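You operate a simulated robot arm through the tools that you are given. There is no shell and no other tool. Be economical: measure what you need, move in short steps, check, and stop when the job is done.

Carry out the task below with a simulated two-armed robot. There is one attempt and no reset: what you move stays moved.

TASK
Wipe the dust off the flat green board, slide it to the rail and lay the grey sherd on it.
Fine: use the blue wiper and put it back. What is to be rubbed or washed off counts as gone when no trace of it is left.

Only the result counts: the job must be done as asked and must still hold three seconds after the hand-in. Knocking over, shifting, dropping, spilling or breaking anything else fails it.

THE ROBOT
Two 7-joint arms with two-finger parallel grippers on one trunk, on a base that drives. Base frame: it is fixed to the floor where the robot stands at the start and does not move with it; the origin is under the middle of the robot, x ahead of it, y to its left, z up. Lengths are in m, angles in degrees, forces in N, time in s.
The left shoulder is at the start at [0.03, 0.119, 0.96], the right one opposite. With the tool pointing down near the work surface each hand reaches from about 0.26 to 0.68 m from the robot's upright axis, wherever it stands, measured 20 degrees to its own side. Places, roughly: face of the flat green board [0.6, -0.2, 0.8]. Payload 3.43 kg a hand.
Tool frame (each hand has its own): the origin (TCP) lies between the finger pads and is the grasp point; the fingertips stand 0.03 m ahead of it; z points along the fingers, y is the line along which they close. The gripper opens to 0.094 m. The fingers are 0.028 m wide and 0.01 m thick; the gripper's body (0.05 by 0.096 m) begins 0.055 m behind the TCP.
Orientation is that of the tool frame in the base frame, as a unit quaternion [x, y, z, w]. With the fingers straight down and closing along the base's y, the tool's x points along the base's -x, its y along +y and its z along -z.

THE INTERFACE
- The arms move only by the tool arm_command. It takes "left_rows", "right_rows" or both (then of equal length, played together; a hand with none holds still); each is a list of rows, each a list of 7 numbers: the turn, a rotation vector about the tool's x, y, z in degrees, then the shift along the tool's x, y, z in m, then the finger opening in m, from 0 to 0.094. In form: [[rx, ry, rz, tx, ty, tz, jaw], ...]. A call has 1 to 20 rows; each row shifts and turns the commanded pose from where the row before left it, along the tool's axes as they then stand. Each row takes 0.2 s and may step no farther than 0.05 m and 8.6 degrees from the row before; otherwise, or with a gripper value out of range, the whole call is refused. A pose out of reach is approached as far as the arm can. The call stops where the force on the tool passes 70 N (or 10 N more than at its start, if that is more) or the arm is blocked; 0.2 s more then pass. The fingers move at their own pace (about 0.072 m/s each) and stop on an object; they squeeze with about 41 N. The grip force told is the motor's: it shows also when the fingers shut on nothing. Time passes only in rows, and 0.2 s behind the last, so rows that do not move let the fingers close. The reply holds the time, the measured pose of the TCP, the force on the tool along the base axes, the opening and the grip force, in the units named above and with some noise, with the torque about the TCP (base axes, N m) and any sound that the robot's microphone picked up.
- Cameras (640 x 400 px; columns grow to the right, rows downward): "scene" is now at [0.033, 0.0194, 1.6513]; the picture's right is [0.26, -0.96, 0.00], its down [-0.85, -0.23, -0.48] and it looks along [0.46, 0.13, -0.88] (base axes); focal length 267 px, centre (320, 200). "left" rides on the left gripper at [0.076, -0.014, -0.103] in its tool frame; the picture's right is [0.18, 0.98, 0.00], its down [-0.75, 0.14, -0.64] and it looks along [-0.63, 0.12, 0.77] (tool axes); focal length 243 px, centre (320, 200). "right" rides on the right gripper at [0.076, 0.014, -0.102] in its tool frame; the picture's right is [-0.18, 0.98, 0.00], its down [-0.75, -0.14, -0.64] and it looks along [-0.63, -0.12, 0.77] (tool axes); focal length 243 px, centre (320, 200). There is no depth. A picture from a camera that has moved, and an enlarged one, comes with that camera's place and axes in the base frame and with its lens.
- capture(camera): a new picture of that camera. The clock stands still meanwhile.
- slide_trunk(by): slides the trunk up (or, below 0, down) by that many m; the arms and the scene camera ride with it, the base frame stays. It gives what a move gives, with no picture.
- steer(legs): drives the robot by 1 to 6 legs, each [ahead, turn to the left] in m and degrees, along the robot's own axes; the way and the turn of a leg run together, so that a leg with both is an arc; at most 1.5 m and 180 degrees a leg. The arms and the cameras ride along, it lands a little off, and it stops where it bumps. It gives what a move gives.
- head_to(pan, tilt): turns the head with the scene camera to pan (to the left, within 143 degrees either way) and tilt (down, from -29 to 69), counted from straight ahead of the robot. It gives what a move gives.
- inspect(camera, box): a new picture of the part [left, top, right, bottom] of that camera's present view, enlarged. The clock stands still meanwhile.
- finish_job(): hands the job in; it is judged then, once.

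Go step by step. Nothing tells you exact positions but the pictures and the camera data: compare them with the known pose of the tool, close in by small moves and look again before you grip or let go. The budget is 120 turns and 88 pictures, counting those below and the enlarged ones. Unless the task says otherwise, let go and move clear before handing in, and close with one line.

The tools are called after "Request:" as name(argument=value, ...) on one line, values as JSON. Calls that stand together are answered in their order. arm_command: Moves the arms, as the interface text tells. Its arguments: {"type":"object","properties":{"left_rows":{"type":"array"},"right_rows":{"type":"array"}},"required":[]} The other tools are called the same way: slide_trunk (by) slides the trunk up or down; steer (legs) drives the base; head_to (pan, tilt) turns the head that bears the scene camera; capture (camera) takes a picture; inspect (camera, box) takes an enlarged picture of a part of a camera's view; finish_job () hands the job in.

At the start:

```text
clock: 0.0
left_position: [0.5361, 0.2906, 1.0221]
left_ee_rot: [0.0, 1.0, 0.0, -0.001]
left_force: [0.3, -0.4, -0.5]
left_ft_torque: [0.02, -0.01, 0.01]
left_grip_width: 0.0939
left_finger_force: 0.0
right_position: [0.3541, -0.0821, 1.0745]
right_ee_rot: [0.0, 1.0, 0.001, 0.0]
right_force: [0.3, 0.0, 0.7]
right_ft_torque: [0.01, 0.0, 0.0]
right_grip_width: 0.094
right_finger_force: 0.0
trunk travel left (down, up): [-0.225, 0.185]
robot x, y, heading: [0.0011, 0.0023, -0.1]
head pan, tilt: [15.3, 61.3]
```

scene: 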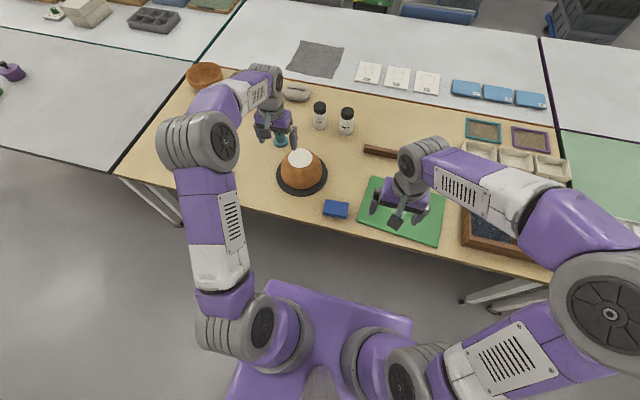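
right: 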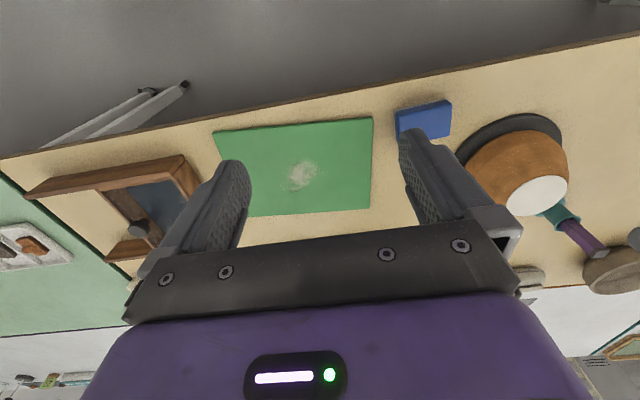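
left: 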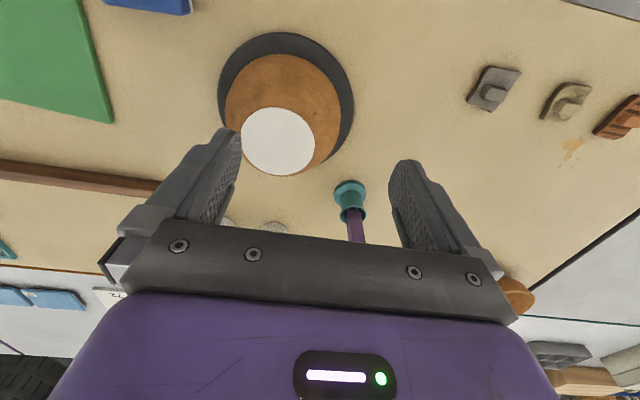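

I see the green board with a dust patch, the blue wiper to its left, a brown rail beyond it, and three sherd-like pieces under the left arm. I'll enlarge the views for detail before moving.

Request:
inspect(camera="left", box=[400, 0, 640, 200])

Request:
inspect(camera="scene", box=[300, 100, 600, 280])

Request:
inspect(camera="right", box=[180, 80, 480, 240])

```text
2.00 times, centred on (520, 100) of left
camera zoom: at [0.4614, 0.2774, 1.1256], right [-0.18, 0.98, 0.0], down [0.75, 0.14, 0.64], along [0.63, 0.12, -0.77], focal length 485 px, centre (-80, 400)
```

zoom: 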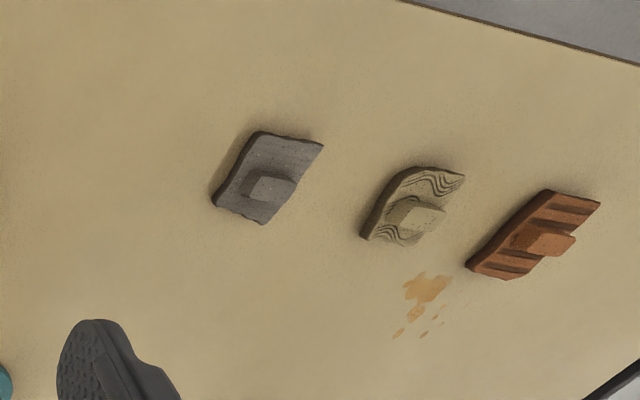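

```text
2.13 times, centred on (450, 190) of scene
camera zoom: at [0.033, 0.0194, 1.6513], right [0.26, -0.96, 0.0], down [-0.85, -0.23, -0.48], along [0.46, 0.13, -0.88], focal length 569 px, centre (43, 221)
```

zoom: 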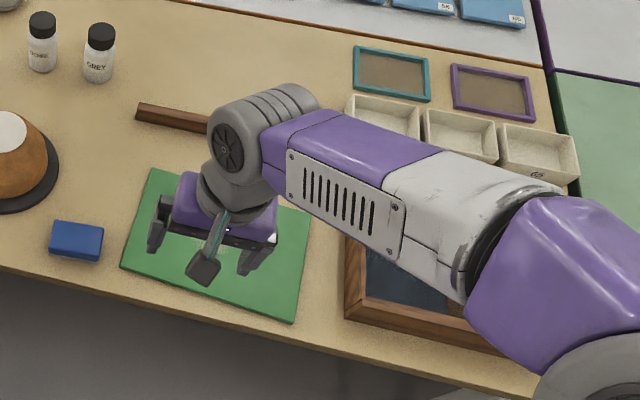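

```text
2.13 times, centred on (330, 160) of right
camera zoom: at [0.279, -0.0698, 1.1756], right [0.18, 0.98, 0.0], down [0.75, -0.14, 0.64], along [0.63, -0.12, -0.77], focal length 518 px, centre (299, 285)
```

zoom: 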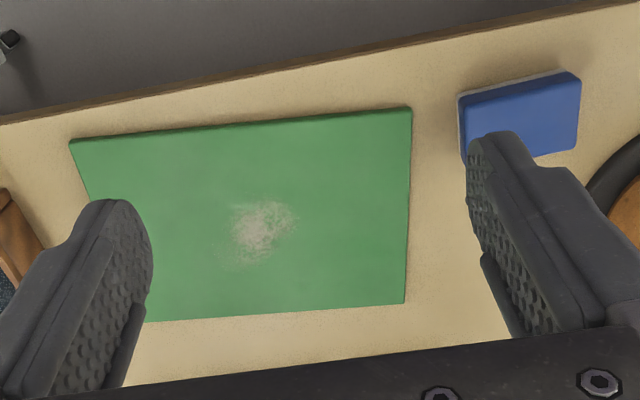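

The table edge runs along base y at x≈0.385; I put the wiper near [0.45, 0.07] and the board's centre near [0.52, -0.15], turned a few degrees. I'll bring the right hand above the wiper, turn it so the fingers close along x, and also clear the scene camera's view of the board.

Request:
arm_command(right_rows=[[0, 0, 0, -0.025, 0.04, 0, 0.094], [0, 0, 0, -0.025, 0.04, 0, 0.094], [0, 0, 0, -0.025, 0.04, 0, 0.094], [0, 0, 0, -0.02, 0.035, 0, 0.094], [0, 0, -8.5, 0, 0, 0.01, 0.094], [0, 0, -8.5, 0, 0, 0.01, 0.094], [0, 0, -8.5, 0, 0, 0.01, 0.094], [0, 0, -8.5, 0, 0, 0.01, 0.094], [0, 0, -8.5, 0, 0, 0.01, 0.094], [0, 0, -8.5, 0, 0, 0.01, 0.094], [0, 0, -8.5, 0, 0, 0.01, 0.094], [0, 0, -8.5, 0, 0, 0.01, 0.094], [0, 0, -8.5, 0, 0, 0.01, 0.094], [0, 0, -8.5, 0, 0, 0.01, 0.094], [0, 0, -5, 0, 0, 0, 0.094]])

Request:
capture(camera="right")

Request:
capture(camera="scene")

```text
clock: 3.2
left_position: [0.5372, 0.2904, 1.0229]
left_ee_rot: [-0.001, 1.0, 0.0, 0.0]
left_force: [-0.3, 0.1, 0.5]
left_ft_torque: [0.03, -0.01, 0.0]
left_grip_width: 0.0939
left_finger_force: 0.1
right_position: [0.449, 0.073, 0.9739]
right_ee_rot: [0.708, -0.707, 0.001, -0.001]
right_force: [-0.7, 0.2, -0.3]
right_ft_torque: [-0.03, -0.03, 0.03]
right_grip_width: 0.094
right_finger_force: 0.1
trunk travel left (down, up): [-0.225, 0.185]
robot x, y, heading: [-0.0038, -0.0027, -0.1]
head pan, tilt: [15.3, 61.3]
```

```text
81 pictures are left
camera right: at [0.4356, -0.0052, 1.0752], right [-0.98, 0.18, 0.0], down [0.14, 0.75, 0.64], along [0.12, 0.63, -0.77], focal length 243 px, centre (320, 200)
```

right: 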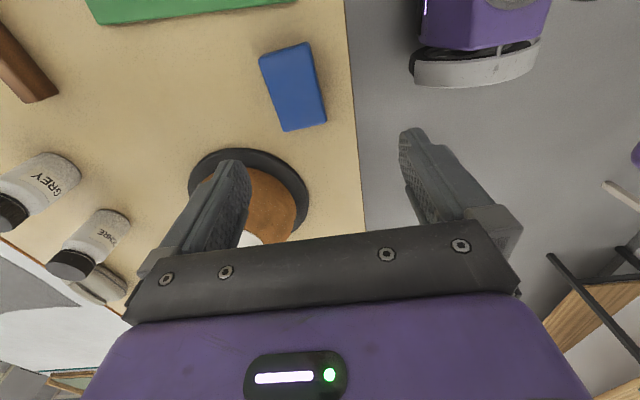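

```text
80 pictures are left
camera scene: at [0.0329, 0.0193, 1.6513], right [0.26, -0.96, 0.0], down [-0.85, -0.23, -0.48], along [0.46, 0.13, -0.88], focal length 267 px, centre (320, 200)
```

scene: 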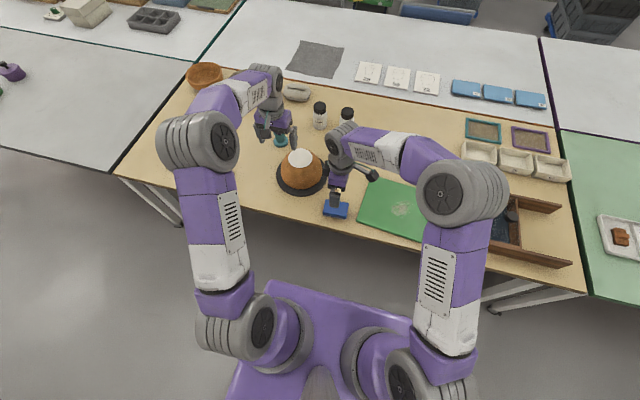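

Triangulating the two views puts the wiper's top near [0.482, 0.08, 0.755], so the table is lower than 0.8. I'll center over it and descend partway, then look again.

Request:
arm_command(right_rows=[[0, 0, 0, -0.003, -0.016, 0.0, 0.094], [0, 0, 0, -0.003, -0.016, 0.0, 0.094], [0, 0, 0, 0, 0, 0.04, 0.094], [0, 0, 0, 0, 0, 0.04, 0.094], [0, 0, 0, 0, 0, 0.04, 0.094], [0, 0, 0, 0, 0, 0.01, 0.094]])

Request:
capture(camera="right")

```text
clock: 4.6
left_position: [0.5365, 0.2915, 1.0223]
left_ee_rot: [0.0, 1.0, 0.001, 0.001]
left_force: [0.2, -0.2, 0.1]
left_ft_torque: [-0.01, -0.02, 0.02]
left_grip_width: 0.0939
left_finger_force: 0.0
right_position: [0.4809, 0.0791, 0.8434]
right_ee_rot: [0.708, -0.707, 0.0, 0.0]
right_force: [-0.2, -0.5, -0.7]
right_ft_torque: [0.0, 0.0, 0.0]
right_grip_width: 0.0943
right_finger_force: 0.0
trunk travel left (down, up): [-0.225, 0.185]
robot x, y, heading: [0.0007, -0.0011, -0.1]
head pan, tilt: [15.3, 61.3]
```

```text
79 pictures are left
camera right: at [0.4676, 0.0008, 0.9455], right [-0.98, 0.18, 0.0], down [0.14, 0.75, 0.64], along [0.12, 0.63, -0.77], focal length 243 px, centre (320, 200)
```

right: 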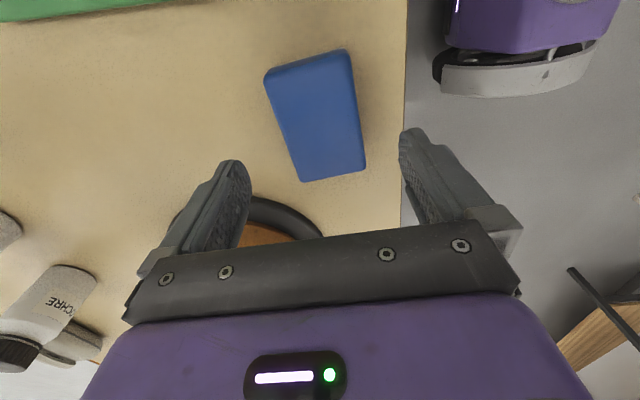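

The wiper is about 0.06 × 0.10 m, centred near [0.483, 0.082] and yawed about +4°. I'll align and descend carefully, then check the height.

Request:
arm_command(right_rows=[[0, 0, -4, -0.003, -0.003, 0.0, 0.094], [0, 0, 0, 0, 0, 0.02, 0.094], [0, 0, 0, 0, 0, 0.02, 0.094], [0, 0, 0, 0, 0, 0.02, 0.094], [0, 0, 0, 0, 0, 0.01, 0.094]])

Request:
capture(camera="right")

Request:
inspect(camera="scene", box=[280, 140, 400, 240])

```text
clock: 5.8
left_position: [0.5373, 0.2901, 1.0225]
left_ee_rot: [-0.001, 1.0, 0.0, 0.0]
left_force: [1.0, -0.5, -1.1]
left_ft_torque: [-0.01, 0.01, 0.0]
left_grip_width: 0.094
left_finger_force: 0.0
right_position: [0.4838, 0.0821, 0.7732]
right_ee_rot: [0.731, -0.682, 0.0, 0.0]
right_force: [-0.2, -0.6, 0.0]
right_ft_torque: [0.0, -0.01, 0.01]
right_grip_width: 0.0942
right_finger_force: 0.1
trunk travel left (down, up): [-0.225, 0.185]
robot x, y, heading: [0.0026, 0.0004, 0.0]
head pan, tilt: [15.3, 61.3]
```

```text
78 pictures are left
camera right: at [0.4763, 0.003, 0.8752], right [-0.99, 0.12, 0.0], down [0.09, 0.76, 0.64], along [0.07, 0.64, -0.77], focal length 243 px, centre (320, 200)
```

right: 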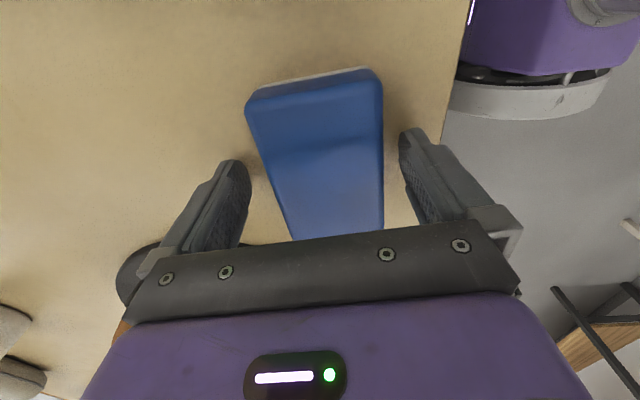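

```text
4.00 times, centred on (340, 190) of scene
camera zoom: at [0.033, 0.0194, 1.6513], right [0.26, -0.96, 0.0], down [-0.85, -0.23, -0.48], along [0.46, 0.13, -0.88], focal length 1067 px, centre (240, 240)
```

zoom: 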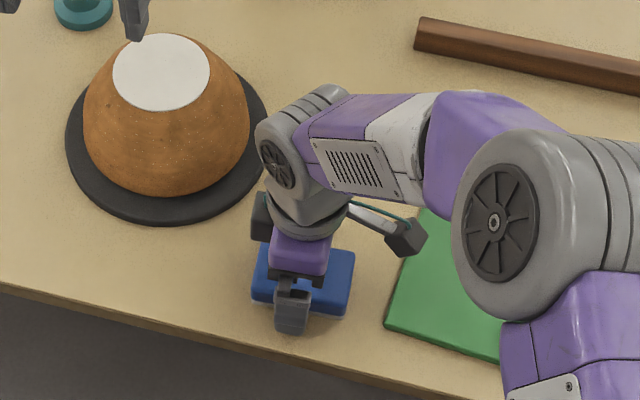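

The wiper sits between the open fingers; the table seems to be near z≈0.725. I'll lower another centimetre and close.

Request:
arm_command(right_rows=[[0, 0, 0, 0, 0, 0.005, 0.094], [0, 0, 0, 0, 0, 0.005, 0.094], [0, 0, 0, 0, 0, 0, 0.094]])

```text
clock: 6.6
left_position: [0.5342, 0.2888, 1.0251]
left_ee_rot: [0.0, 1.0, 0.001, 0.002]
left_force: [0.0, 0.5, 0.4]
left_ft_torque: [0.01, 0.01, -0.03]
left_grip_width: 0.0939
left_finger_force: 0.1
right_position: [0.484, 0.0821, 0.7706]
right_ee_rot: [0.731, -0.682, 0.001, -0.004]
right_force: [-7.2, -7.3, 61.5]
right_ft_torque: [-0.89, 3.4, 0.72]
right_grip_width: 0.094
right_finger_force: 0.1
trunk travel left (down, up): [-0.225, 0.185]
robot x, y, heading: [-0.0005, -0.0034, -0.1]
head pan, tilt: [15.3, 61.3]
```

Contact at fingertip height ≈0.74, which is the tabletop. I'll back off slightly and close on the wiper.

Request:
arm_command(right_rows=[[0, 0, 0, 0, 0, -0.005, 0.094], [0, 0, 0, 0, 0, -0.006, 0.094], [0, 0, 0, 0, 0, 0, 0.094]])

Request:
capture(camera="right")

```text
clock: 7.4
left_position: [0.5363, 0.2895, 1.0224]
left_ee_rot: [0.0, 1.0, 0.0, 0.0]
left_force: [0.2, -0.6, 0.3]
left_ft_torque: [0.0, 0.03, -0.01]
left_grip_width: 0.0937
left_finger_force: 0.0
right_position: [0.4836, 0.08, 0.7736]
right_ee_rot: [0.731, -0.682, 0.0, 0.001]
right_force: [0.4, 0.2, -0.4]
right_ft_torque: [-0.03, -0.01, -0.02]
right_grip_width: 0.0939
right_finger_force: 0.0
trunk travel left (down, up): [-0.225, 0.185]
robot x, y, heading: [-0.0005, -0.0056, 0.0]
head pan, tilt: [15.3, 61.3]
```

```text
76 pictures are left
camera right: at [0.4756, 0.0019, 0.8749], right [-0.99, 0.12, 0.0], down [0.09, 0.76, 0.64], along [0.07, 0.64, -0.77], focal length 243 px, centre (320, 200)
```

right: 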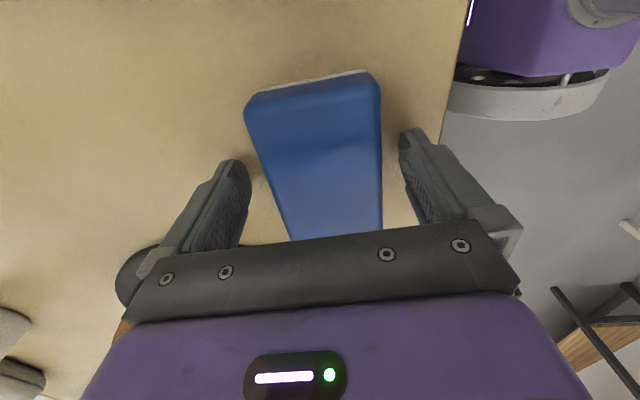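

Good alignment; closing the fingers on the wiper.

Request:
arm_command(right_rows=[[0, 0, 0, 0, 0, 0, 0.04], [0, 0, 0, 0, 0, 0, 0.04], [0, 0, 0, 0, 0, 0, 0.04], [0, 0, 0, 0, 0, 0, 0.04]])

Request:
capture(camera="right")

```text
clock: 8.4
left_position: [0.538, 0.2902, 1.0224]
left_ee_rot: [0.0, 1.0, 0.0, 0.0]
left_force: [-0.1, 0.4, -0.8]
left_ft_torque: [0.05, -0.01, -0.02]
left_grip_width: 0.0942
left_finger_force: 0.1
right_position: [0.4839, 0.0827, 0.7731]
right_ee_rot: [0.731, -0.682, 0.0, -0.001]
right_force: [0.5, -0.7, -0.1]
right_ft_torque: [-0.01, 0.01, -0.02]
right_grip_width: 0.0638
right_finger_force: 41.0
trunk travel left (down, up): [-0.225, 0.185]
robot x, y, heading: [-0.001, 0.0005, -0.0]
head pan, tilt: [15.3, 61.3]
```

```text
75 pictures are left
camera right: at [0.4762, 0.0028, 0.8763], right [-0.99, 0.12, 0.0], down [0.09, 0.76, 0.64], along [0.07, 0.64, -0.77], focal length 243 px, centre (320, 200)
```

right: 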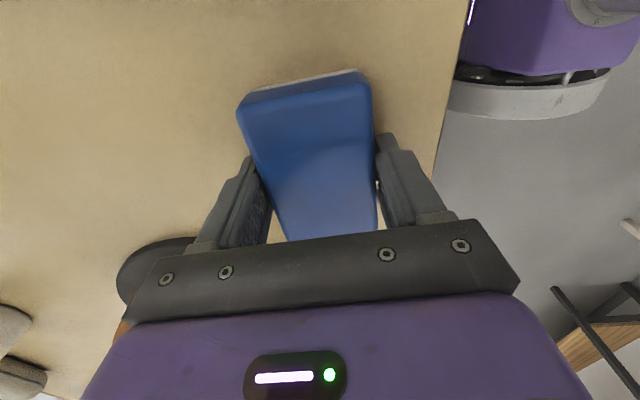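

The wiper is gripped (64 mm wide, fingers at z 0.773 when it sits on the table). I'll lift it, carry it above the dust at about [0.55, -0.157], and align it with the board.

Request:
arm_command(right_rows=[[0, 0, 0, 0, 0, -0.03, 0.04], [0, 0, 0, 0, 0, -0.03, 0.04], [0, 0, 0, 0, 0, -0.03, 0.04], [0, 0, 0, 0.0402, -0.0065, 0, 0.04], [0, 0, 0, 0.0402, -0.0065, 0, 0.04], [0, 0, 0, 0.0402, -0.0065, 0, 0.04], [0, 0, 0, 0.0402, -0.0065, 0, 0.04], [0, 0, 0, 0.0402, -0.0065, 0, 0.04], [0, 0, 0, 0.0402, -0.0065, 0, 0.04], [0, 0, 8.5, 0, 0, 0, 0.04], [0, 0, 0, 0, 0, 0, 0.04]])

Request:
capture(camera="right")

Request:
inspect(camera="scene", box=[310, 110, 560, 290])

```text
clock: 10.8
left_position: [0.5368, 0.2901, 1.022]
left_ee_rot: [0.0, 1.0, 0.0, 0.0]
left_force: [0.3, 0.7, 1.2]
left_ft_torque: [0.0, 0.03, 0.01]
left_grip_width: 0.094
left_finger_force: 0.1
right_position: [0.5404, -0.1575, 0.8659]
right_ee_rot: [-0.678, 0.735, 0.0, 0.0]
right_force: [-0.3, -0.1, -1.6]
right_ft_torque: [0.03, 0.01, 0.01]
right_grip_width: 0.0637
right_finger_force: 41.1
trunk travel left (down, up): [-0.225, 0.185]
robot x, y, heading: [0.0024, 0.0003, -0.0]
head pan, tilt: [15.3, 61.3]
```

```text
74 pictures are left
camera right: at [0.5208, -0.2333, 0.9673], right [-0.97, 0.26, 0.0], down [0.2, 0.74, 0.64], along [0.17, 0.62, -0.77], focal length 243 px, centre (320, 200)
```

right: 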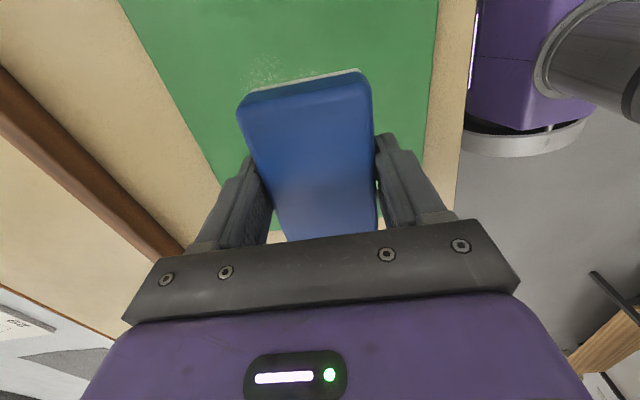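

```text
2.22 times, centred on (435, 200) of scene
camera zoom: at [0.0331, 0.0188, 1.6513], right [0.26, -0.96, 0.0], down [-0.85, -0.23, -0.48], along [0.46, 0.13, -0.88], focal length 593 px, centre (64, 200)
```

zoom: 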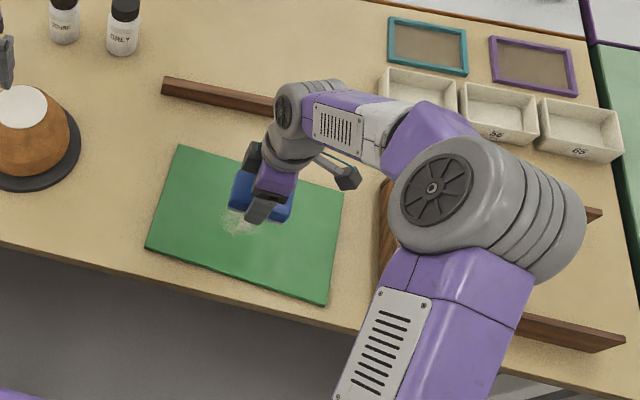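

The board's corners are clear now (about 0.215 × 0.295 m, centre [0.548, -0.157]), and the rail's near face is at about x≈0.78. I'll lower the wiper onto the board just on the near side of the dust.

Request:
arm_command(right_rows=[[0, 0, 0, 0.004, 0.02, 0, 0.04], [0, 0, 0, 0.004, 0.02, 0, 0.04], [0, 0, 0, 0, 0, 0.03, 0.04], [0, 0, 0, 0, 0, 0.03, 0.04], [0, 0, 0, 0, 0, 0.01, 0.04], [0, 0, 0, 0, 0, 0.005, 0.04], [0, 0, 0, 0, 0, 0, 0.04]])

```text
clock: 12.4
left_position: [0.5377, 0.2898, 1.021]
left_ee_rot: [0.001, 1.0, 0.0, 0.0]
left_force: [0.3, -0.3, 0.2]
left_ft_torque: [-0.02, 0.0, 0.01]
left_grip_width: 0.0939
left_finger_force: 0.0
right_position: [0.4991, -0.1599, 0.7905]
right_ee_rot: [-0.679, 0.734, 0.0, -0.001]
right_force: [-1.1, -0.5, -1.3]
right_ft_torque: [-0.01, 0.01, 0.0]
right_grip_width: 0.0635
right_finger_force: 41.2
trunk travel left (down, up): [-0.225, 0.185]
robot x, y, heading: [0.0007, -0.0017, -0.0]
head pan, tilt: [15.3, 61.3]
```

Request:
arm_command(right_rows=[[0, 0, 0, 0, 0, 0.003, 0.04], [0, 0, 0, 0, 0, 0.003, 0.04], [0, 0, 0, 0, 0, 0, 0.04]])

```text
clock: 13.2
left_position: [0.5358, 0.2909, 1.0233]
left_ee_rot: [0.0, 1.0, 0.0, 0.001]
left_force: [-0.5, -0.3, -0.1]
left_ft_torque: [-0.03, 0.01, 0.0]
left_grip_width: 0.0937
left_finger_force: 0.0
right_position: [0.4998, -0.1601, 0.7853]
right_ee_rot: [-0.679, 0.734, -0.001, 0.0]
right_force: [-1.1, -1.5, 16.9]
right_ft_torque: [-0.14, 0.49, -0.01]
right_grip_width: 0.0635
right_finger_force: 41.0
trunk travel left (down, up): [-0.225, 0.185]
robot x, y, heading: [-0.0019, -0.0006, -0.1]
head pan, tilt: [15.3, 61.3]
```

In contact with about 17 N. I'll stroke forward along the board and back.

Request:
arm_command(right_rows=[[0, 0, 0, 0, -0.02, 0, 0.04], [0, 0, 0, 0, -0.02, 0, 0.04], [0, 0, 0, 0, -0.02, 0, 0.04], [0, 0, 0, 0, -0.02, 0, 0.04], [0, 0, 0, 0, -0.02, 0, 0.04], [0, 0, 0, 0, 0, 0, 0.04]])

Request:
inspect(camera="scene", box=[310, 110, 560, 290])

```text
clock: 14.6
left_position: [0.5351, 0.2919, 1.024]
left_ee_rot: [0.0, 1.0, 0.001, 0.0]
left_force: [0.0, 0.5, -0.1]
left_ft_torque: [-0.03, -0.02, 0.01]
left_grip_width: 0.0937
left_finger_force: 0.1
right_position: [0.5992, -0.1697, 0.7861]
right_ee_rot: [-0.679, 0.735, -0.001, 0.0]
right_force: [-5.7, -1.0, 17.5]
right_ft_torque: [-0.05, 0.22, -0.08]
right_grip_width: 0.0634
right_finger_force: 41.3
trunk travel left (down, up): [-0.225, 0.185]
robot x, y, heading: [-0.0004, 0.0005, -0.2]
head pan, tilt: [15.3, 61.3]
```

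```text
2.22 times, centred on (435, 200) of scene
camera zoom: at [0.0304, 0.0199, 1.6514], right [0.26, -0.96, 0.0], down [-0.85, -0.23, -0.48], along [0.46, 0.13, -0.88], focal length 593 px, centre (64, 200)
```

zoom: 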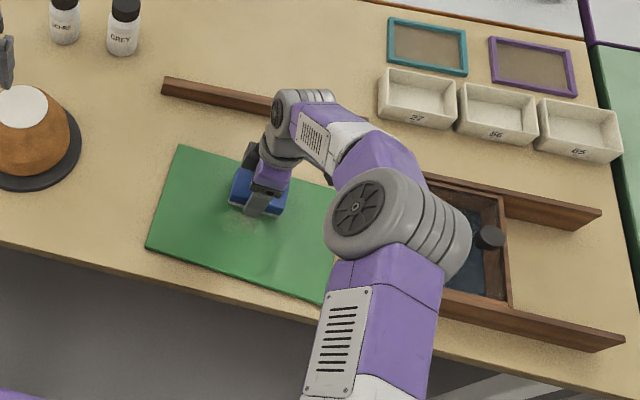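

The board held still, and the dust is fainter. I'll make several more passes, offset to both sides.

Request:
arm_command(right_rows=[[0, 0, 0, 0.005, 0.025, 0, 0.04], [0, 0, 0, 0.005, 0.025, 0, 0.04], [0, 0, 0, 0.005, 0.025, 0, 0.04], [0, 0, 0, 0.005, 0.025, 0, 0.04], [0, 0, 0, 0, -0.025, 0, 0.04], [0, 0, 0, 0, -0.025, 0, 0.04], [0, 0, 0, 0, -0.025, 0, 0.04], [0, 0, 0, 0, -0.025, 0, 0.04], [0, 0, 0, -0.01, 0.025, 0, 0.04], [0, 0, 0, -0.01, 0.025, 0, 0.04], [0, 0, 0, -0.01, 0.025, 0, 0.04], [0, 0, 0, -0.01, 0.025, 0, 0.04], [0, 0, 0, 0, -0.025, 0, 0.04], [0, 0, 0, 0, -0.025, 0, 0.04], [0, 0, 0, 0, -0.025, 0, 0.04], [0, 0, 0, 0, -0.025, 0, 0.04], [0, 0, 0, 0, 0.025, 0, 0.04], [0, 0, 0, 0, 0.025, 0, 0.04], [0, 0, 0, 0, 0.025, 0, 0.04], [0, 0, 0, 0, 0.025, 0, 0.04]])

Request:
inspect(camera="scene", box=[340, 160, 460, 260])

```text
clock: 18.8
left_position: [0.5356, 0.2912, 1.0219]
left_ee_rot: [-0.001, 1.0, 0.0, 0.0]
left_force: [-0.4, 0.3, -0.4]
left_ft_torque: [-0.01, -0.02, 0.0]
left_grip_width: 0.094
left_finger_force: 0.2
right_position: [0.4986, -0.1408, 0.7852]
right_ee_rot: [-0.678, 0.735, -0.001, 0.001]
right_force: [3.7, -0.3, 15.3]
right_ft_torque: [-0.04, 0.18, 0.02]
right_grip_width: 0.0635
right_finger_force: 41.1
trunk travel left (down, up): [-0.225, 0.185]
robot x, y, heading: [-0.0027, -0.001, 0.2]
head pan, tilt: [15.3, 61.3]
```

```text
4.00 times, centred on (400, 210) of scene
camera zoom: at [0.032, 0.0197, 1.6514], right [0.26, -0.96, 0.0], down [-0.85, -0.23, -0.48], along [0.46, 0.13, -0.88], focal length 1067 px, centre (0, 160)
```

zoom: 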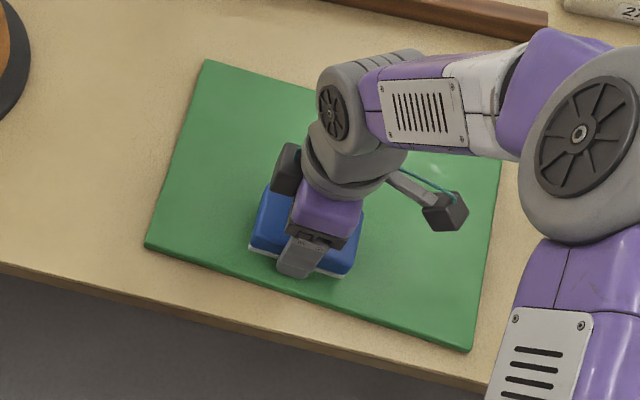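

A faint smear may remain on the far right. I'll lift and look.

Request:
arm_command(right_rows=[[0, 0, 0, 0, 0, -0.03, 0.04], [0, 0, 0, 0, 0, -0.03, 0.04], [0, 0, 0, 0, 0, -0.03, 0.04], [0, 0, 0, -0.04, 0, 0, 0.04], [0, 0, 0, -0.04, 0, 0, 0.04], [0, 0, 0, -0.04, 0, 0, 0.04], [0, 0, 0, -0.04, 0, 0, 0.04]])

Request:
inspect(camera="scene", box=[340, 160, 460, 260])

Request:
capture(camera="right")

```text
clock: 20.4
left_position: [0.5375, 0.2913, 1.0214]
left_ee_rot: [0.001, 1.0, -0.001, 0.0]
left_force: [-0.2, 0.3, 0.1]
left_ft_torque: [0.0, 0.03, -0.02]
left_grip_width: 0.0942
left_finger_force: 0.1
right_position: [0.5129, 0.0189, 0.8738]
right_ee_rot: [-0.679, 0.735, 0.0, 0.0]
right_force: [0.2, 0.2, -0.9]
right_ft_torque: [-0.02, 0.0, -0.03]
right_grip_width: 0.0634
right_finger_force: 41.5
trunk travel left (down, up): [-0.225, 0.185]
robot x, y, heading: [-0.0011, -0.0033, 0.1]
head pan, tilt: [15.3, 61.3]
```

```text
4.00 times, centred on (400, 210) of scene
camera zoom: at [0.0331, 0.0204, 1.6513], right [0.26, -0.96, 0.0], down [-0.85, -0.23, -0.48], along [0.46, 0.13, -0.88], focal length 1067 px, centre (0, 160)
```

zoom: 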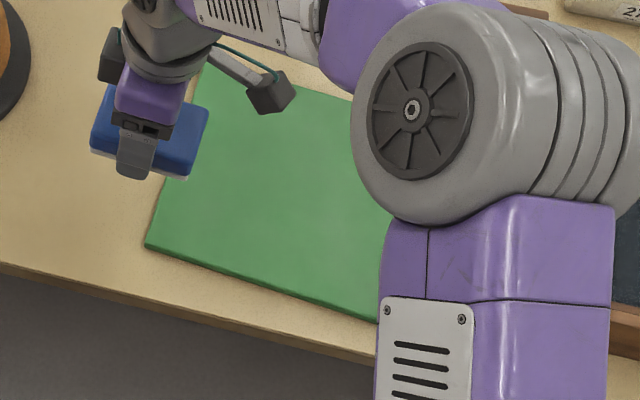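

```text
69 pictures are left
camera right: at [0.4932, -0.0577, 0.9759], right [-0.97, 0.26, 0.0], down [0.2, 0.74, 0.64], along [0.17, 0.62, -0.77], focal length 243 px, centre (320, 200)
```

right: 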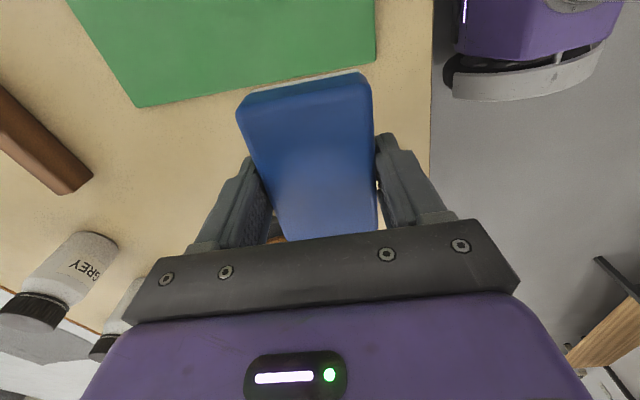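

The left half looks clean. I'll swing the hand higher and to the right so its camera looks back over the whole board.

Request:
arm_command(right_rows=[[0, 0, 0, 0.04, 0, -0.025, 0.04], [0, 0, 0, 0.04, 0, -0.025, 0.04], [0, 0, 0, 0.04, 0, -0.025, 0.04], [0, 0, 0, 0.04, 0, -0.025, 0.04], [0, 0, 0, 0.04, 0, -0.025, 0.04], [0, 0, 0, 0.04, 0, -0.025, 0.04], [0, 0, 0, 0.04, 0, 0, 0.04], [0, 0, 0, 0.04, 0, 0, 0.04], [0, 0, 0, 0, 0, 0, 0.04]])

Request:
inspect(camera="right", box=[160, 0, 480, 200])

Request:
inspect(camera="scene", box=[340, 120, 500, 260])

```text
clock: 22.4
left_position: [0.5381, 0.2892, 1.0229]
left_ee_rot: [0.001, 1.0, 0.001, 0.0]
left_force: [0.4, 0.3, 0.0]
left_ft_torque: [0.0, 0.01, 0.02]
left_grip_width: 0.0942
left_finger_force: 0.1
right_position: [0.4874, -0.2999, 1.024]
right_ee_rot: [-0.679, 0.734, 0.0, 0.0]
right_force: [-0.5, 0.0, 0.1]
right_ft_torque: [0.01, 0.0, -0.03]
right_grip_width: 0.0637
right_finger_force: 41.1
trunk travel left (down, up): [-0.225, 0.185]
robot x, y, heading: [0.0012, 0.0025, 0.1]
head pan, tilt: [15.3, 61.3]
```

```text
2.00 times, centred on (320, 100) of right
camera zoom: at [0.4686, -0.3768, 1.1253], right [-0.97, 0.26, 0.0], down [0.2, 0.74, 0.64], along [0.17, 0.62, -0.77], focal length 485 px, centre (320, 400)
```

zoom: 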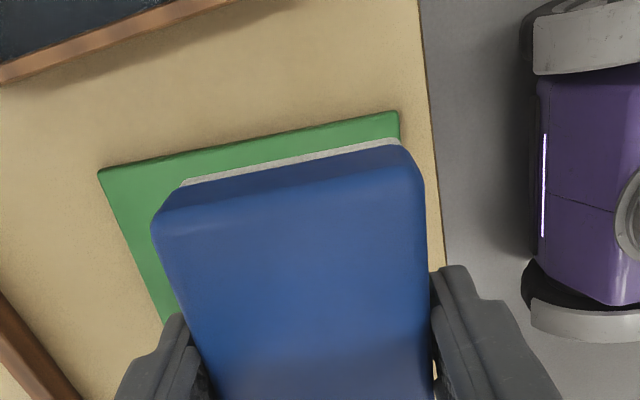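

```text
2.86 times, centred on (420, 190) of scene
camera zoom: at [0.0333, 0.02, 1.6513], right [0.26, -0.96, 0.0], down [-0.85, -0.23, -0.48], along [0.46, 0.13, -0.88], focal length 762 px, centre (34, 229)
```

zoom: 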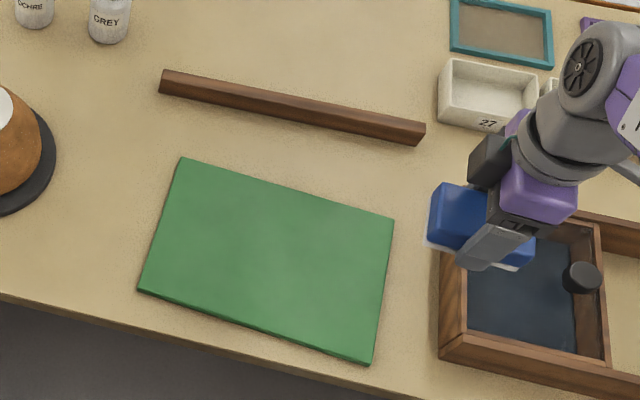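

Now the scene camera sees the whole board. I'll zoom in to check for traces.

Request:
inspect(camera="scene", box=[372, 176, 440, 248])

Request:
inspect(camera="scene", box=[385, 185, 425, 210])

```text
5.56 times, centred on (406, 212) of scene
camera zoom: at [0.0333, 0.02, 1.6513], right [0.26, -0.96, 0.0], down [-0.85, -0.23, -0.48], along [0.46, 0.13, -0.88], focal length 1482 px, centre (-158, 133)
```

zoom: 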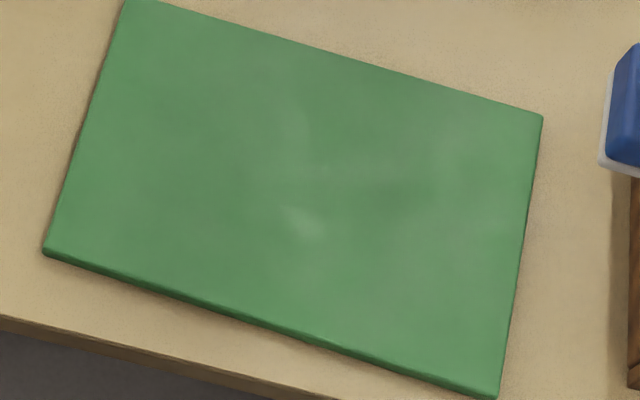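

```text
16.00 times, centred on (405, 198) of scene
camera zoom: at [0.0333, 0.02, 1.6513], right [0.26, -0.96, 0.0], down [-0.85, -0.23, -0.48], along [0.46, 0.13, -0.88], focal length 4267 px, centre (-1040, 240)
```

zoom: 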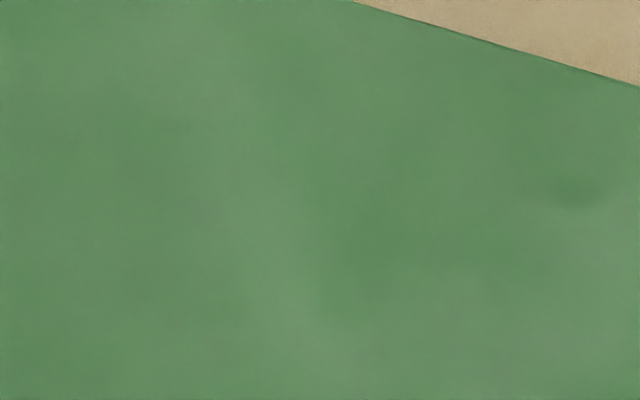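

A faint patch remains near [0.52, -0.16]. I'll wipe again over the whole middle of the board, pressing a bit harder.

Request:
arm_command(right_rows=[[0, 0, 0, -0.043, 0.003, 0, 0.04], [0, 0, 0, -0.044, 0.003, 0, 0.04], [0, 0, 0, 0, 0, 0.045, 0.04], [0, 0, 0, 0, 0, 0.045, 0.04], [0, 0, 0, 0, 0, 0.045, 0.04], [0, 0, 0, 0, 0, 0.045, 0.04], [0, 0, 0, 0, 0, 0.045, 0.04], [0, 0, 0, 0, 0, 0.01, 0.04], [0, 0, 0, 0, 0, 0.005, 0.04], [0, 0, 0, 0, 0, 0, 0.04]])

```text
clock: 24.6
left_position: [0.537, 0.29, 1.0235]
left_ee_rot: [0.0, 1.0, 0.001, 0.0]
left_force: [-0.7, 0.6, 0.2]
left_ft_torque: [0.0, -0.02, -0.04]
left_grip_width: 0.0939
left_finger_force: 0.0
right_position: [0.4898, -0.2132, 0.7853]
right_ee_rot: [-0.679, 0.734, 0.0, 0.001]
right_force: [-2.7, -0.4, 12.0]
right_ft_torque: [0.24, 0.12, 0.06]
right_grip_width: 0.0634
right_finger_force: 41.3
trunk travel left (down, up): [-0.225, 0.185]
robot x, y, heading: [0.0009, -0.0023, 0.0]
head pan, tilt: [15.3, 61.3]
```

Request:
arm_command(right_rows=[[0, 0, 0, 0, -0.028, 0.001, 0.04], [0, 0, 0, 0, -0.028, 0, 0.04], [0, 0, 0, 0, -0.028, 0, 0.04], [0, 0, 0, 0, -0.028, 0, 0.04], [0, 0, 0, -0.03, 0, 0, 0.04], [0, 0, 0, 0, 0.028, 0, 0.04], [0, 0, 0, 0, 0.028, 0, 0.04], [0, 0, 0, 0, 0.028, 0, 0.04], [0, 0, 0, 0, 0.028, 0, 0.04], [0, 0, 0, -0.03, 0, 0, 0.04], [0, 0, 0, 0, -0.028, 0, 0.04], [0, 0, 0, 0, -0.028, 0, 0.04], [0, 0, 0, 0, -0.028, 0, 0.04], [0, 0, 0, 0, -0.028, 0, 0.04], [0, 0, 0, -0.03, 0, 0, 0.04], [0, 0, 0, 0, 0.028, 0, 0.04], [0, 0, 0, 0, 0.028, 0, 0.04], [0, 0, 0, 0, 0.028, 0, 0.04], [0, 0, 0, 0, 0.028, 0, 0.04], [0, 0, 0, 0, 0, 0, 0.04]])

Request:
arm_command(right_rows=[[0, 0, 0, 0.02, -0.01, 0, 0.04], [0, 0, 0, 0.02, 0, 0, 0.04], [0, 0, 0, 0.02, 0, 0, 0.04], [0, 0, 0, 0.02, 0, 0, 0.04], [0, 0, 0, 0, -0.025, 0, 0.04], [0, 0, 0, -0.02, 0, 0, 0.04], [0, 0, 0, -0.02, 0, 0, 0.04], [0, 0, 0, -0.02, 0, 0, 0.04], [0, 0, 0, -0.02, 0, 0, 0.04], [0, 0, 0, 0, -0.025, 0, 0.04], [0, 0, 0, 0.02, 0, 0, 0.04], [0, 0, 0, 0.02, 0, 0, 0.04], [0, 0, 0, 0.02, 0, 0, 0.04], [0, 0, 0, 0.02, 0, 0, 0.04], [0, 0, 0, 0, -0.025, 0, 0.04], [0, 0, 0, -0.02, 0, 0, 0.04], [0, 0, 0, -0.02, 0, 0, 0.04], [0, 0, 0, -0.02, 0, 0, 0.04], [0, 0, 0, -0.02, 0, 0, 0.04], [0, 0, 0, 0, 0, 0, 0.04]])

Request:
arm_command(right_rows=[[0, 0, 0, 0, 0, -0.03, 0.04], [0, 0, 0, 0, 0, -0.03, 0.04], [0, 0, 0, 0, 0, -0.03, 0.04], [0, 0, 0, 0.04, 0, -0.025, 0.04], [0, 0, 0, 0.04, 0, -0.025, 0.04], [0, 0, 0, 0.04, 0, -0.025, 0.04], [0, 0, 0, 0.04, 0, -0.025, 0.04], [0, 0, 0, 0.04, 0, -0.025, 0.04], [0, 0, 0, 0.04, 0, -0.025, 0.04], [0, 0, 0, 0, 0, 0, 0.04]])

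Request:
inspect(camera="scene", box=[350, 130, 470, 250])

```text
clock: 28.8
left_position: [0.5369, 0.2915, 1.0233]
left_ee_rot: [0.001, 1.0, 0.0, 0.0]
left_force: [0.3, 0.0, 0.4]
left_ft_torque: [0.03, 0.02, 0.02]
left_grip_width: 0.094
left_finger_force: 0.0
right_position: [0.4972, -0.1224, 0.7836]
right_ee_rot: [-0.678, 0.735, -0.002, 0.001]
right_force: [4.9, -0.7, 16.8]
right_ft_torque: [-0.09, 0.07, -0.04]
right_grip_width: 0.0632
right_finger_force: 41.0
trunk travel left (down, up): [-0.225, 0.185]
robot x, y, heading: [-0.0006, -0.0017, -0.1]
head pan, tilt: [15.3, 61.3]
```

```text
clock: 33.0
left_position: [0.5357, 0.2895, 1.024]
left_ee_rot: [0.0, 1.0, 0.0, 0.001]
left_force: [0.0, 0.1, -0.1]
left_ft_torque: [0.04, 0.01, -0.01]
left_grip_width: 0.0937
left_finger_force: 0.2
right_position: [0.5805, -0.1296, 0.784]
right_ee_rot: [-0.679, 0.734, -0.001, 0.001]
right_force: [-1.0, -4.5, 14.4]
right_ft_torque: [-0.35, 0.08, 0.05]
right_grip_width: 0.0636
right_finger_force: 41.0
trunk travel left (down, up): [-0.225, 0.185]
robot x, y, heading: [0.0027, 0.0022, 0.1]
head pan, tilt: [15.3, 61.3]
```

```text
clock: 35.2
left_position: [0.5366, 0.2902, 1.0222]
left_ee_rot: [0.0, 1.0, 0.0, 0.0]
left_force: [-0.2, -0.5, 1.9]
left_ft_torque: [-0.01, 0.01, -0.02]
left_grip_width: 0.0936
left_finger_force: 0.1
right_position: [0.563, -0.3703, 1.0225]
right_ee_rot: [-0.68, 0.734, 0.0, 0.0]
right_force: [0.5, -0.2, -1.4]
right_ft_torque: [0.01, 0.0, 0.03]
right_grip_width: 0.0635
right_finger_force: 41.4
trunk travel left (down, up): [-0.225, 0.185]
robot x, y, heading: [0.0014, -0.0002, -0.0]
head pan, tilt: [15.3, 61.3]
```

```text
3.33 times, centred on (410, 190) of scene
camera zoom: at [0.0333, 0.0199, 1.6513], right [0.26, -0.96, 0.0], down [-0.85, -0.23, -0.48], along [0.46, 0.13, -0.88], focal length 889 px, centre (20, 233)
```

zoom: 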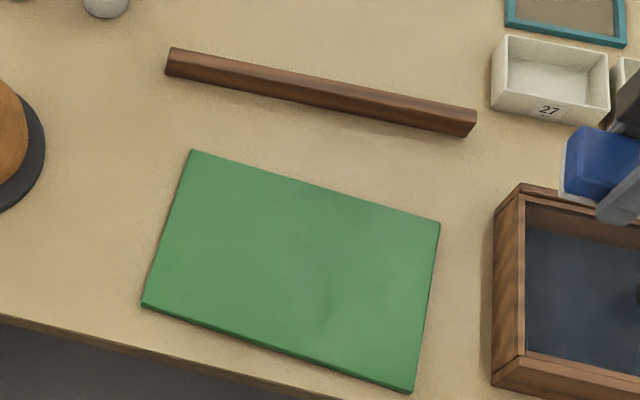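

Request:
inspect(camera="scene", box=[372, 176, 440, 248])

```text
5.56 times, centred on (406, 212) of scene
camera zoom: at [0.0333, 0.0199, 1.6513], right [0.26, -0.96, 0.0], down [-0.85, -0.23, -0.48], along [0.46, 0.13, -0.88], focal length 1482 px, centre (-158, 133)
```

zoom: 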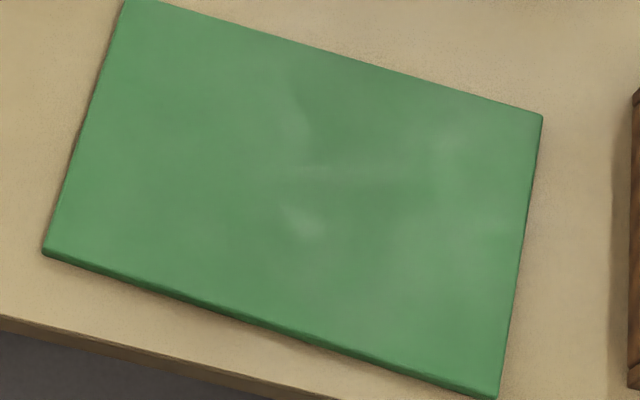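

A faint mark at [0.52, -0.16] looks unchanged, so it may be texture. I'll look straight down at it with the hand camera.

Request:
arm_command(right_rows=[[0, 0, 0, -0.0367, 0.0069, 0.0218, 0.04], [0, 0, 0, -0.0367, 0.0069, 0.0218, 0.04], [0, 0, 0, -0.0367, 0.0069, 0.0218, 0.04], [0, 0, 0, -0.0367, 0.0069, 0.0218, 0.04], [0, 0, 0, -0.0367, 0.0069, 0.0218, 0.04], [0, 0, 0, -0.0367, 0.0069, 0.0218, 0.04], [0, 0, 0, -0.0367, 0.0069, 0.0218, 0.04], [0, 0, 0, 0, 0, 0, 0.04]])

Request:
inspect(camera="right", box=[160, 0, 480, 120])

```text
clock: 37.0
left_position: [0.5367, 0.2893, 1.0233]
left_ee_rot: [0.001, 1.0, 0.0, 0.0]
left_force: [-1.1, -0.9, 0.5]
left_ft_torque: [0.01, 0.02, 0.03]
left_grip_width: 0.0943
left_finger_force: 0.1
right_position: [0.5335, -0.1103, 0.8705]
right_ee_rot: [-0.678, 0.735, 0.0, 0.0]
right_force: [-0.3, -0.6, -0.1]
right_ft_torque: [0.0, 0.03, 0.01]
right_grip_width: 0.0635
right_finger_force: 41.3
trunk travel left (down, up): [-0.225, 0.185]
robot x, y, heading: [-0.0033, -0.0028, 0.1]
head pan, tilt: [15.3, 61.3]
```

```text
2.00 times, centred on (320, 60) of right
camera zoom: at [0.5153, -0.1864, 0.9714], right [-0.97, 0.26, 0.0], down [0.2, 0.74, 0.64], along [0.17, 0.62, -0.77], focal length 485 px, centre (320, 480)
```

zoom: 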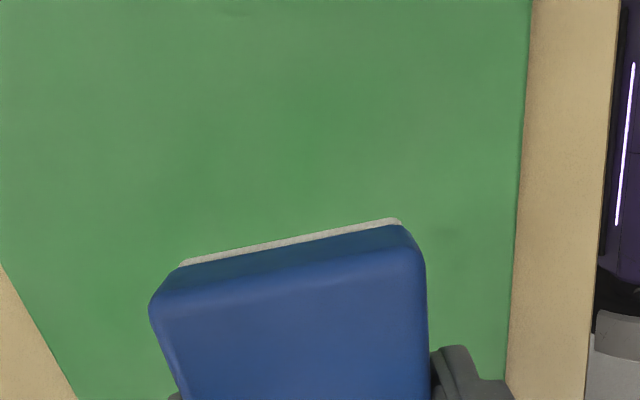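

The spot is plain green up close, so the board is clean. Now I'll carry the wiper back to its original spot and lower it.

Request:
arm_command(right_rows=[[0, 0, -8.5, 0, 0, 0, 0.04], [0, 0, 0, -0.0392, 0.0077, 0, 0.04], [0, 0, 0, -0.0392, 0.0077, 0, 0.04], [0, 0, 0, -0.0392, 0.0077, 0, 0.04], [0, 0, 0, -0.0392, 0.0077, 0, 0.04], [0, 0, 0, -0.0392, 0.0077, 0, 0.04], [0, 0, 0, 0, 0, 0.03, 0.04], [0, 0, 0, 0, 0, 0.03, 0.04], [0, 0, 0, 0, 0, 0.03, 0.04], [0, 0, 0, 0, 0, 0.005, 0.04], [0, 0, 0, 0, 0, 0, 0.04]])

```text
clock: 39.4
left_position: [0.5375, 0.2908, 1.0214]
left_ee_rot: [0.0, 1.0, 0.0, 0.0]
left_force: [0.0, 0.3, -0.6]
left_ft_torque: [0.0, -0.02, -0.02]
left_grip_width: 0.0941
left_finger_force: 0.0
right_position: [0.4828, 0.0824, 0.7755]
right_ee_rot: [0.73, -0.683, -0.001, -0.001]
right_force: [0.1, -0.5, -0.6]
right_ft_torque: [0.01, -0.05, 0.02]
right_grip_width: 0.0634
right_finger_force: 41.1
trunk travel left (down, up): [-0.225, 0.185]
robot x, y, heading: [0.0005, 0.0009, -0.3]
head pan, tilt: [15.3, 61.3]
```

Request:
arm_command(right_rows=[[0, 0, 0, 0, 0.002, 0.003, 0.04], [0, 0, 0, 0, 0, 0, 0.04]])

```text
clock: 40.0
left_position: [0.5368, 0.2912, 1.023]
left_ee_rot: [0.0, 1.0, 0.0, 0.0]
left_force: [0.2, 0.6, 0.5]
left_ft_torque: [-0.03, -0.03, 0.0]
left_grip_width: 0.0939
left_finger_force: 0.1
right_position: [0.48, 0.0834, 0.7727]
right_ee_rot: [0.731, -0.682, 0.001, 0.0]
right_force: [0.2, 0.0, -0.1]
right_ft_torque: [-0.03, 0.02, 0.0]
right_grip_width: 0.0636
right_finger_force: 41.6
trunk travel left (down, up): [-0.225, 0.185]
robot x, y, heading: [0.0017, 0.0025, -0.2]
head pan, tilt: [15.3, 61.3]
```

At table height; I'll release, rise clear and check.

Request:
arm_command(right_rows=[[0, 0, 0, 0, 0, 0.001, 0.04], [0, 0, 0, 0, 0, 0, 0.09], [0, 0, 0, 0, 0, 0, 0.094], [0, 0, 0, 0, 0, 0, 0.094], [0, 0, 0, 0, 0, -0.02, 0.094], [0, 0, 0, 0, 0, -0.04, 0.094], [0, 0, 0, 0, 0, -0.04, 0.094], [0, 0, 0, 0, 0, -0.03, 0.094]])

Request:
capture(camera="right")

```text
clock: 41.8
left_position: [0.5359, 0.291, 1.023]
left_ee_rot: [0.0, 1.0, 0.001, 0.0]
left_force: [-0.5, 0.0, 0.7]
left_ft_torque: [-0.01, -0.02, 0.01]
left_grip_width: 0.0938
left_finger_force: 0.1
right_position: [0.4795, 0.0821, 0.9032]
right_ee_rot: [0.731, -0.682, 0.001, 0.0]
right_force: [-0.1, -0.7, -0.3]
right_ft_torque: [-0.02, 0.01, 0.01]
right_grip_width: 0.094
right_finger_force: 0.1
trunk travel left (down, up): [-0.225, 0.185]
robot x, y, heading: [0.0009, -0.0021, -0.2]
head pan, tilt: [15.3, 61.3]
```

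```text
61 pictures are left
camera right: at [0.4714, 0.0034, 1.0039], right [-0.99, 0.12, 0.0], down [0.09, 0.76, 0.64], along [0.07, 0.64, -0.77], focal length 243 px, centre (320, 200)
```

right: 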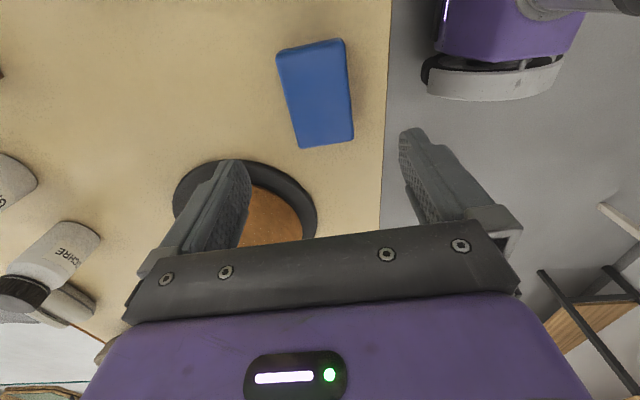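

The wiper is back where it was. Next I'll bring the right hand, fingers open along y, to the near side of the board so it can push the board's near edge toward the rail.

Request:
arm_command(right_rows=[[0, 0, 0, 0.0388, 0.0178, 0, 0.094], [0, 0, 0, 0.0388, 0.0178, 0, 0.094], [0, 0, 0, 0.0388, 0.0178, 0, 0.094], [0, 0, 0, 0.0388, 0.0178, 0, 0.094], [0, 0, 0, 0.0388, 0.0178, 0, 0.094], [0, 0, 0, 0.0388, 0.0178, 0, 0.094], [0, 0, 8.5, 0, 0, 0, 0.094], [0, 0, 8.5, 0, 0, 0, 0.094], [0, 0, 8.5, 0, 0, 0, 0.094], [0, 0, 8.5, 0, 0, 0, 0.094], [0, 0, 8.5, 0, 0, 0, 0.094], [0, 0, 8.5, 0, 0, 0, 0.094], [0, 0, 8.5, 0, 0, 0, 0.094], [0, 0, 8.5, 0, 0, 0, 0.094], [0, 0, 8.5, 0, 0, 0, 0.094], [0, 0, 8.5, 0, 0, 0, 0.094], [0, 0, 8.5, 0, 0, 0, 0.094], [0, 0, 0.5, 0, 0, 0, 0.094]])

Request:
capture(camera="right")

Request:
inspect(camera="scene", box=[310, 110, 510, 270])

```text
clock: 45.6
left_position: [0.5366, 0.2901, 1.023]
left_ee_rot: [0.0, 1.0, 0.001, 0.0]
left_force: [0.1, -0.5, -0.6]
left_ft_torque: [0.0, -0.05, -0.01]
left_grip_width: 0.094
left_finger_force: 0.1
right_position: [0.3913, -0.1559, 0.9014]
right_ee_rot: [0.0, 1.0, 0.0, 0.0]
right_force: [-0.3, 0.1, 0.6]
right_ft_torque: [0.03, 0.0, 0.01]
right_grip_width: 0.0941
right_finger_force: 0.0
trunk travel left (down, up): [-0.225, 0.185]
robot x, y, heading: [-0.0016, -0.0007, -0.0]
head pan, tilt: [15.3, 61.3]
```

```text
60 pictures are left
camera right: at [0.3148, -0.1441, 1.0029], right [0.19, 0.98, 0.0], down [0.75, -0.14, 0.64], along [0.63, -0.12, -0.77], focal length 243 px, centre (320, 200)
```

right: 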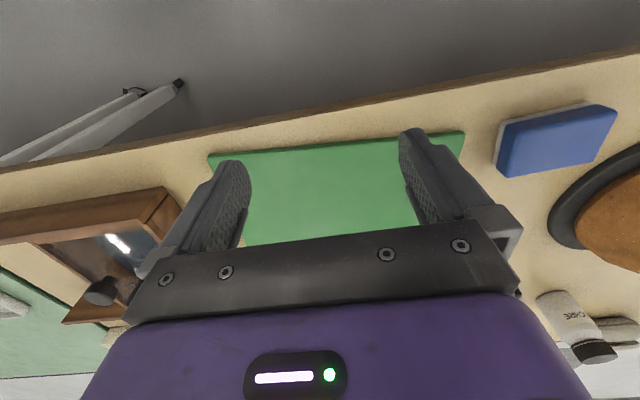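

```text
2.50 times, centred on (410, 190) of scene
camera zoom: at [0.033, 0.0193, 1.6513], right [0.26, -0.96, 0.0], down [-0.85, -0.23, -0.48], along [0.46, 0.13, -0.88], focal length 667 px, centre (95, 225)
```

zoom: 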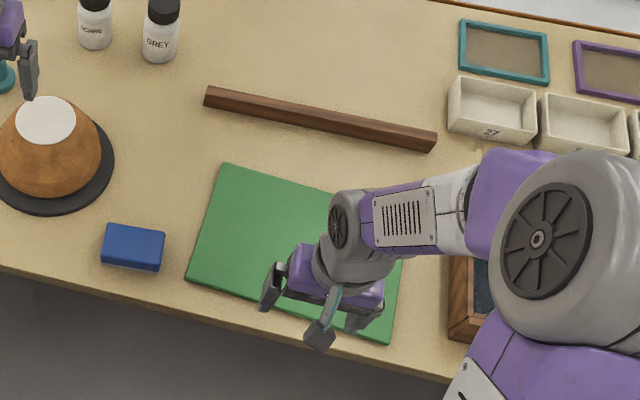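

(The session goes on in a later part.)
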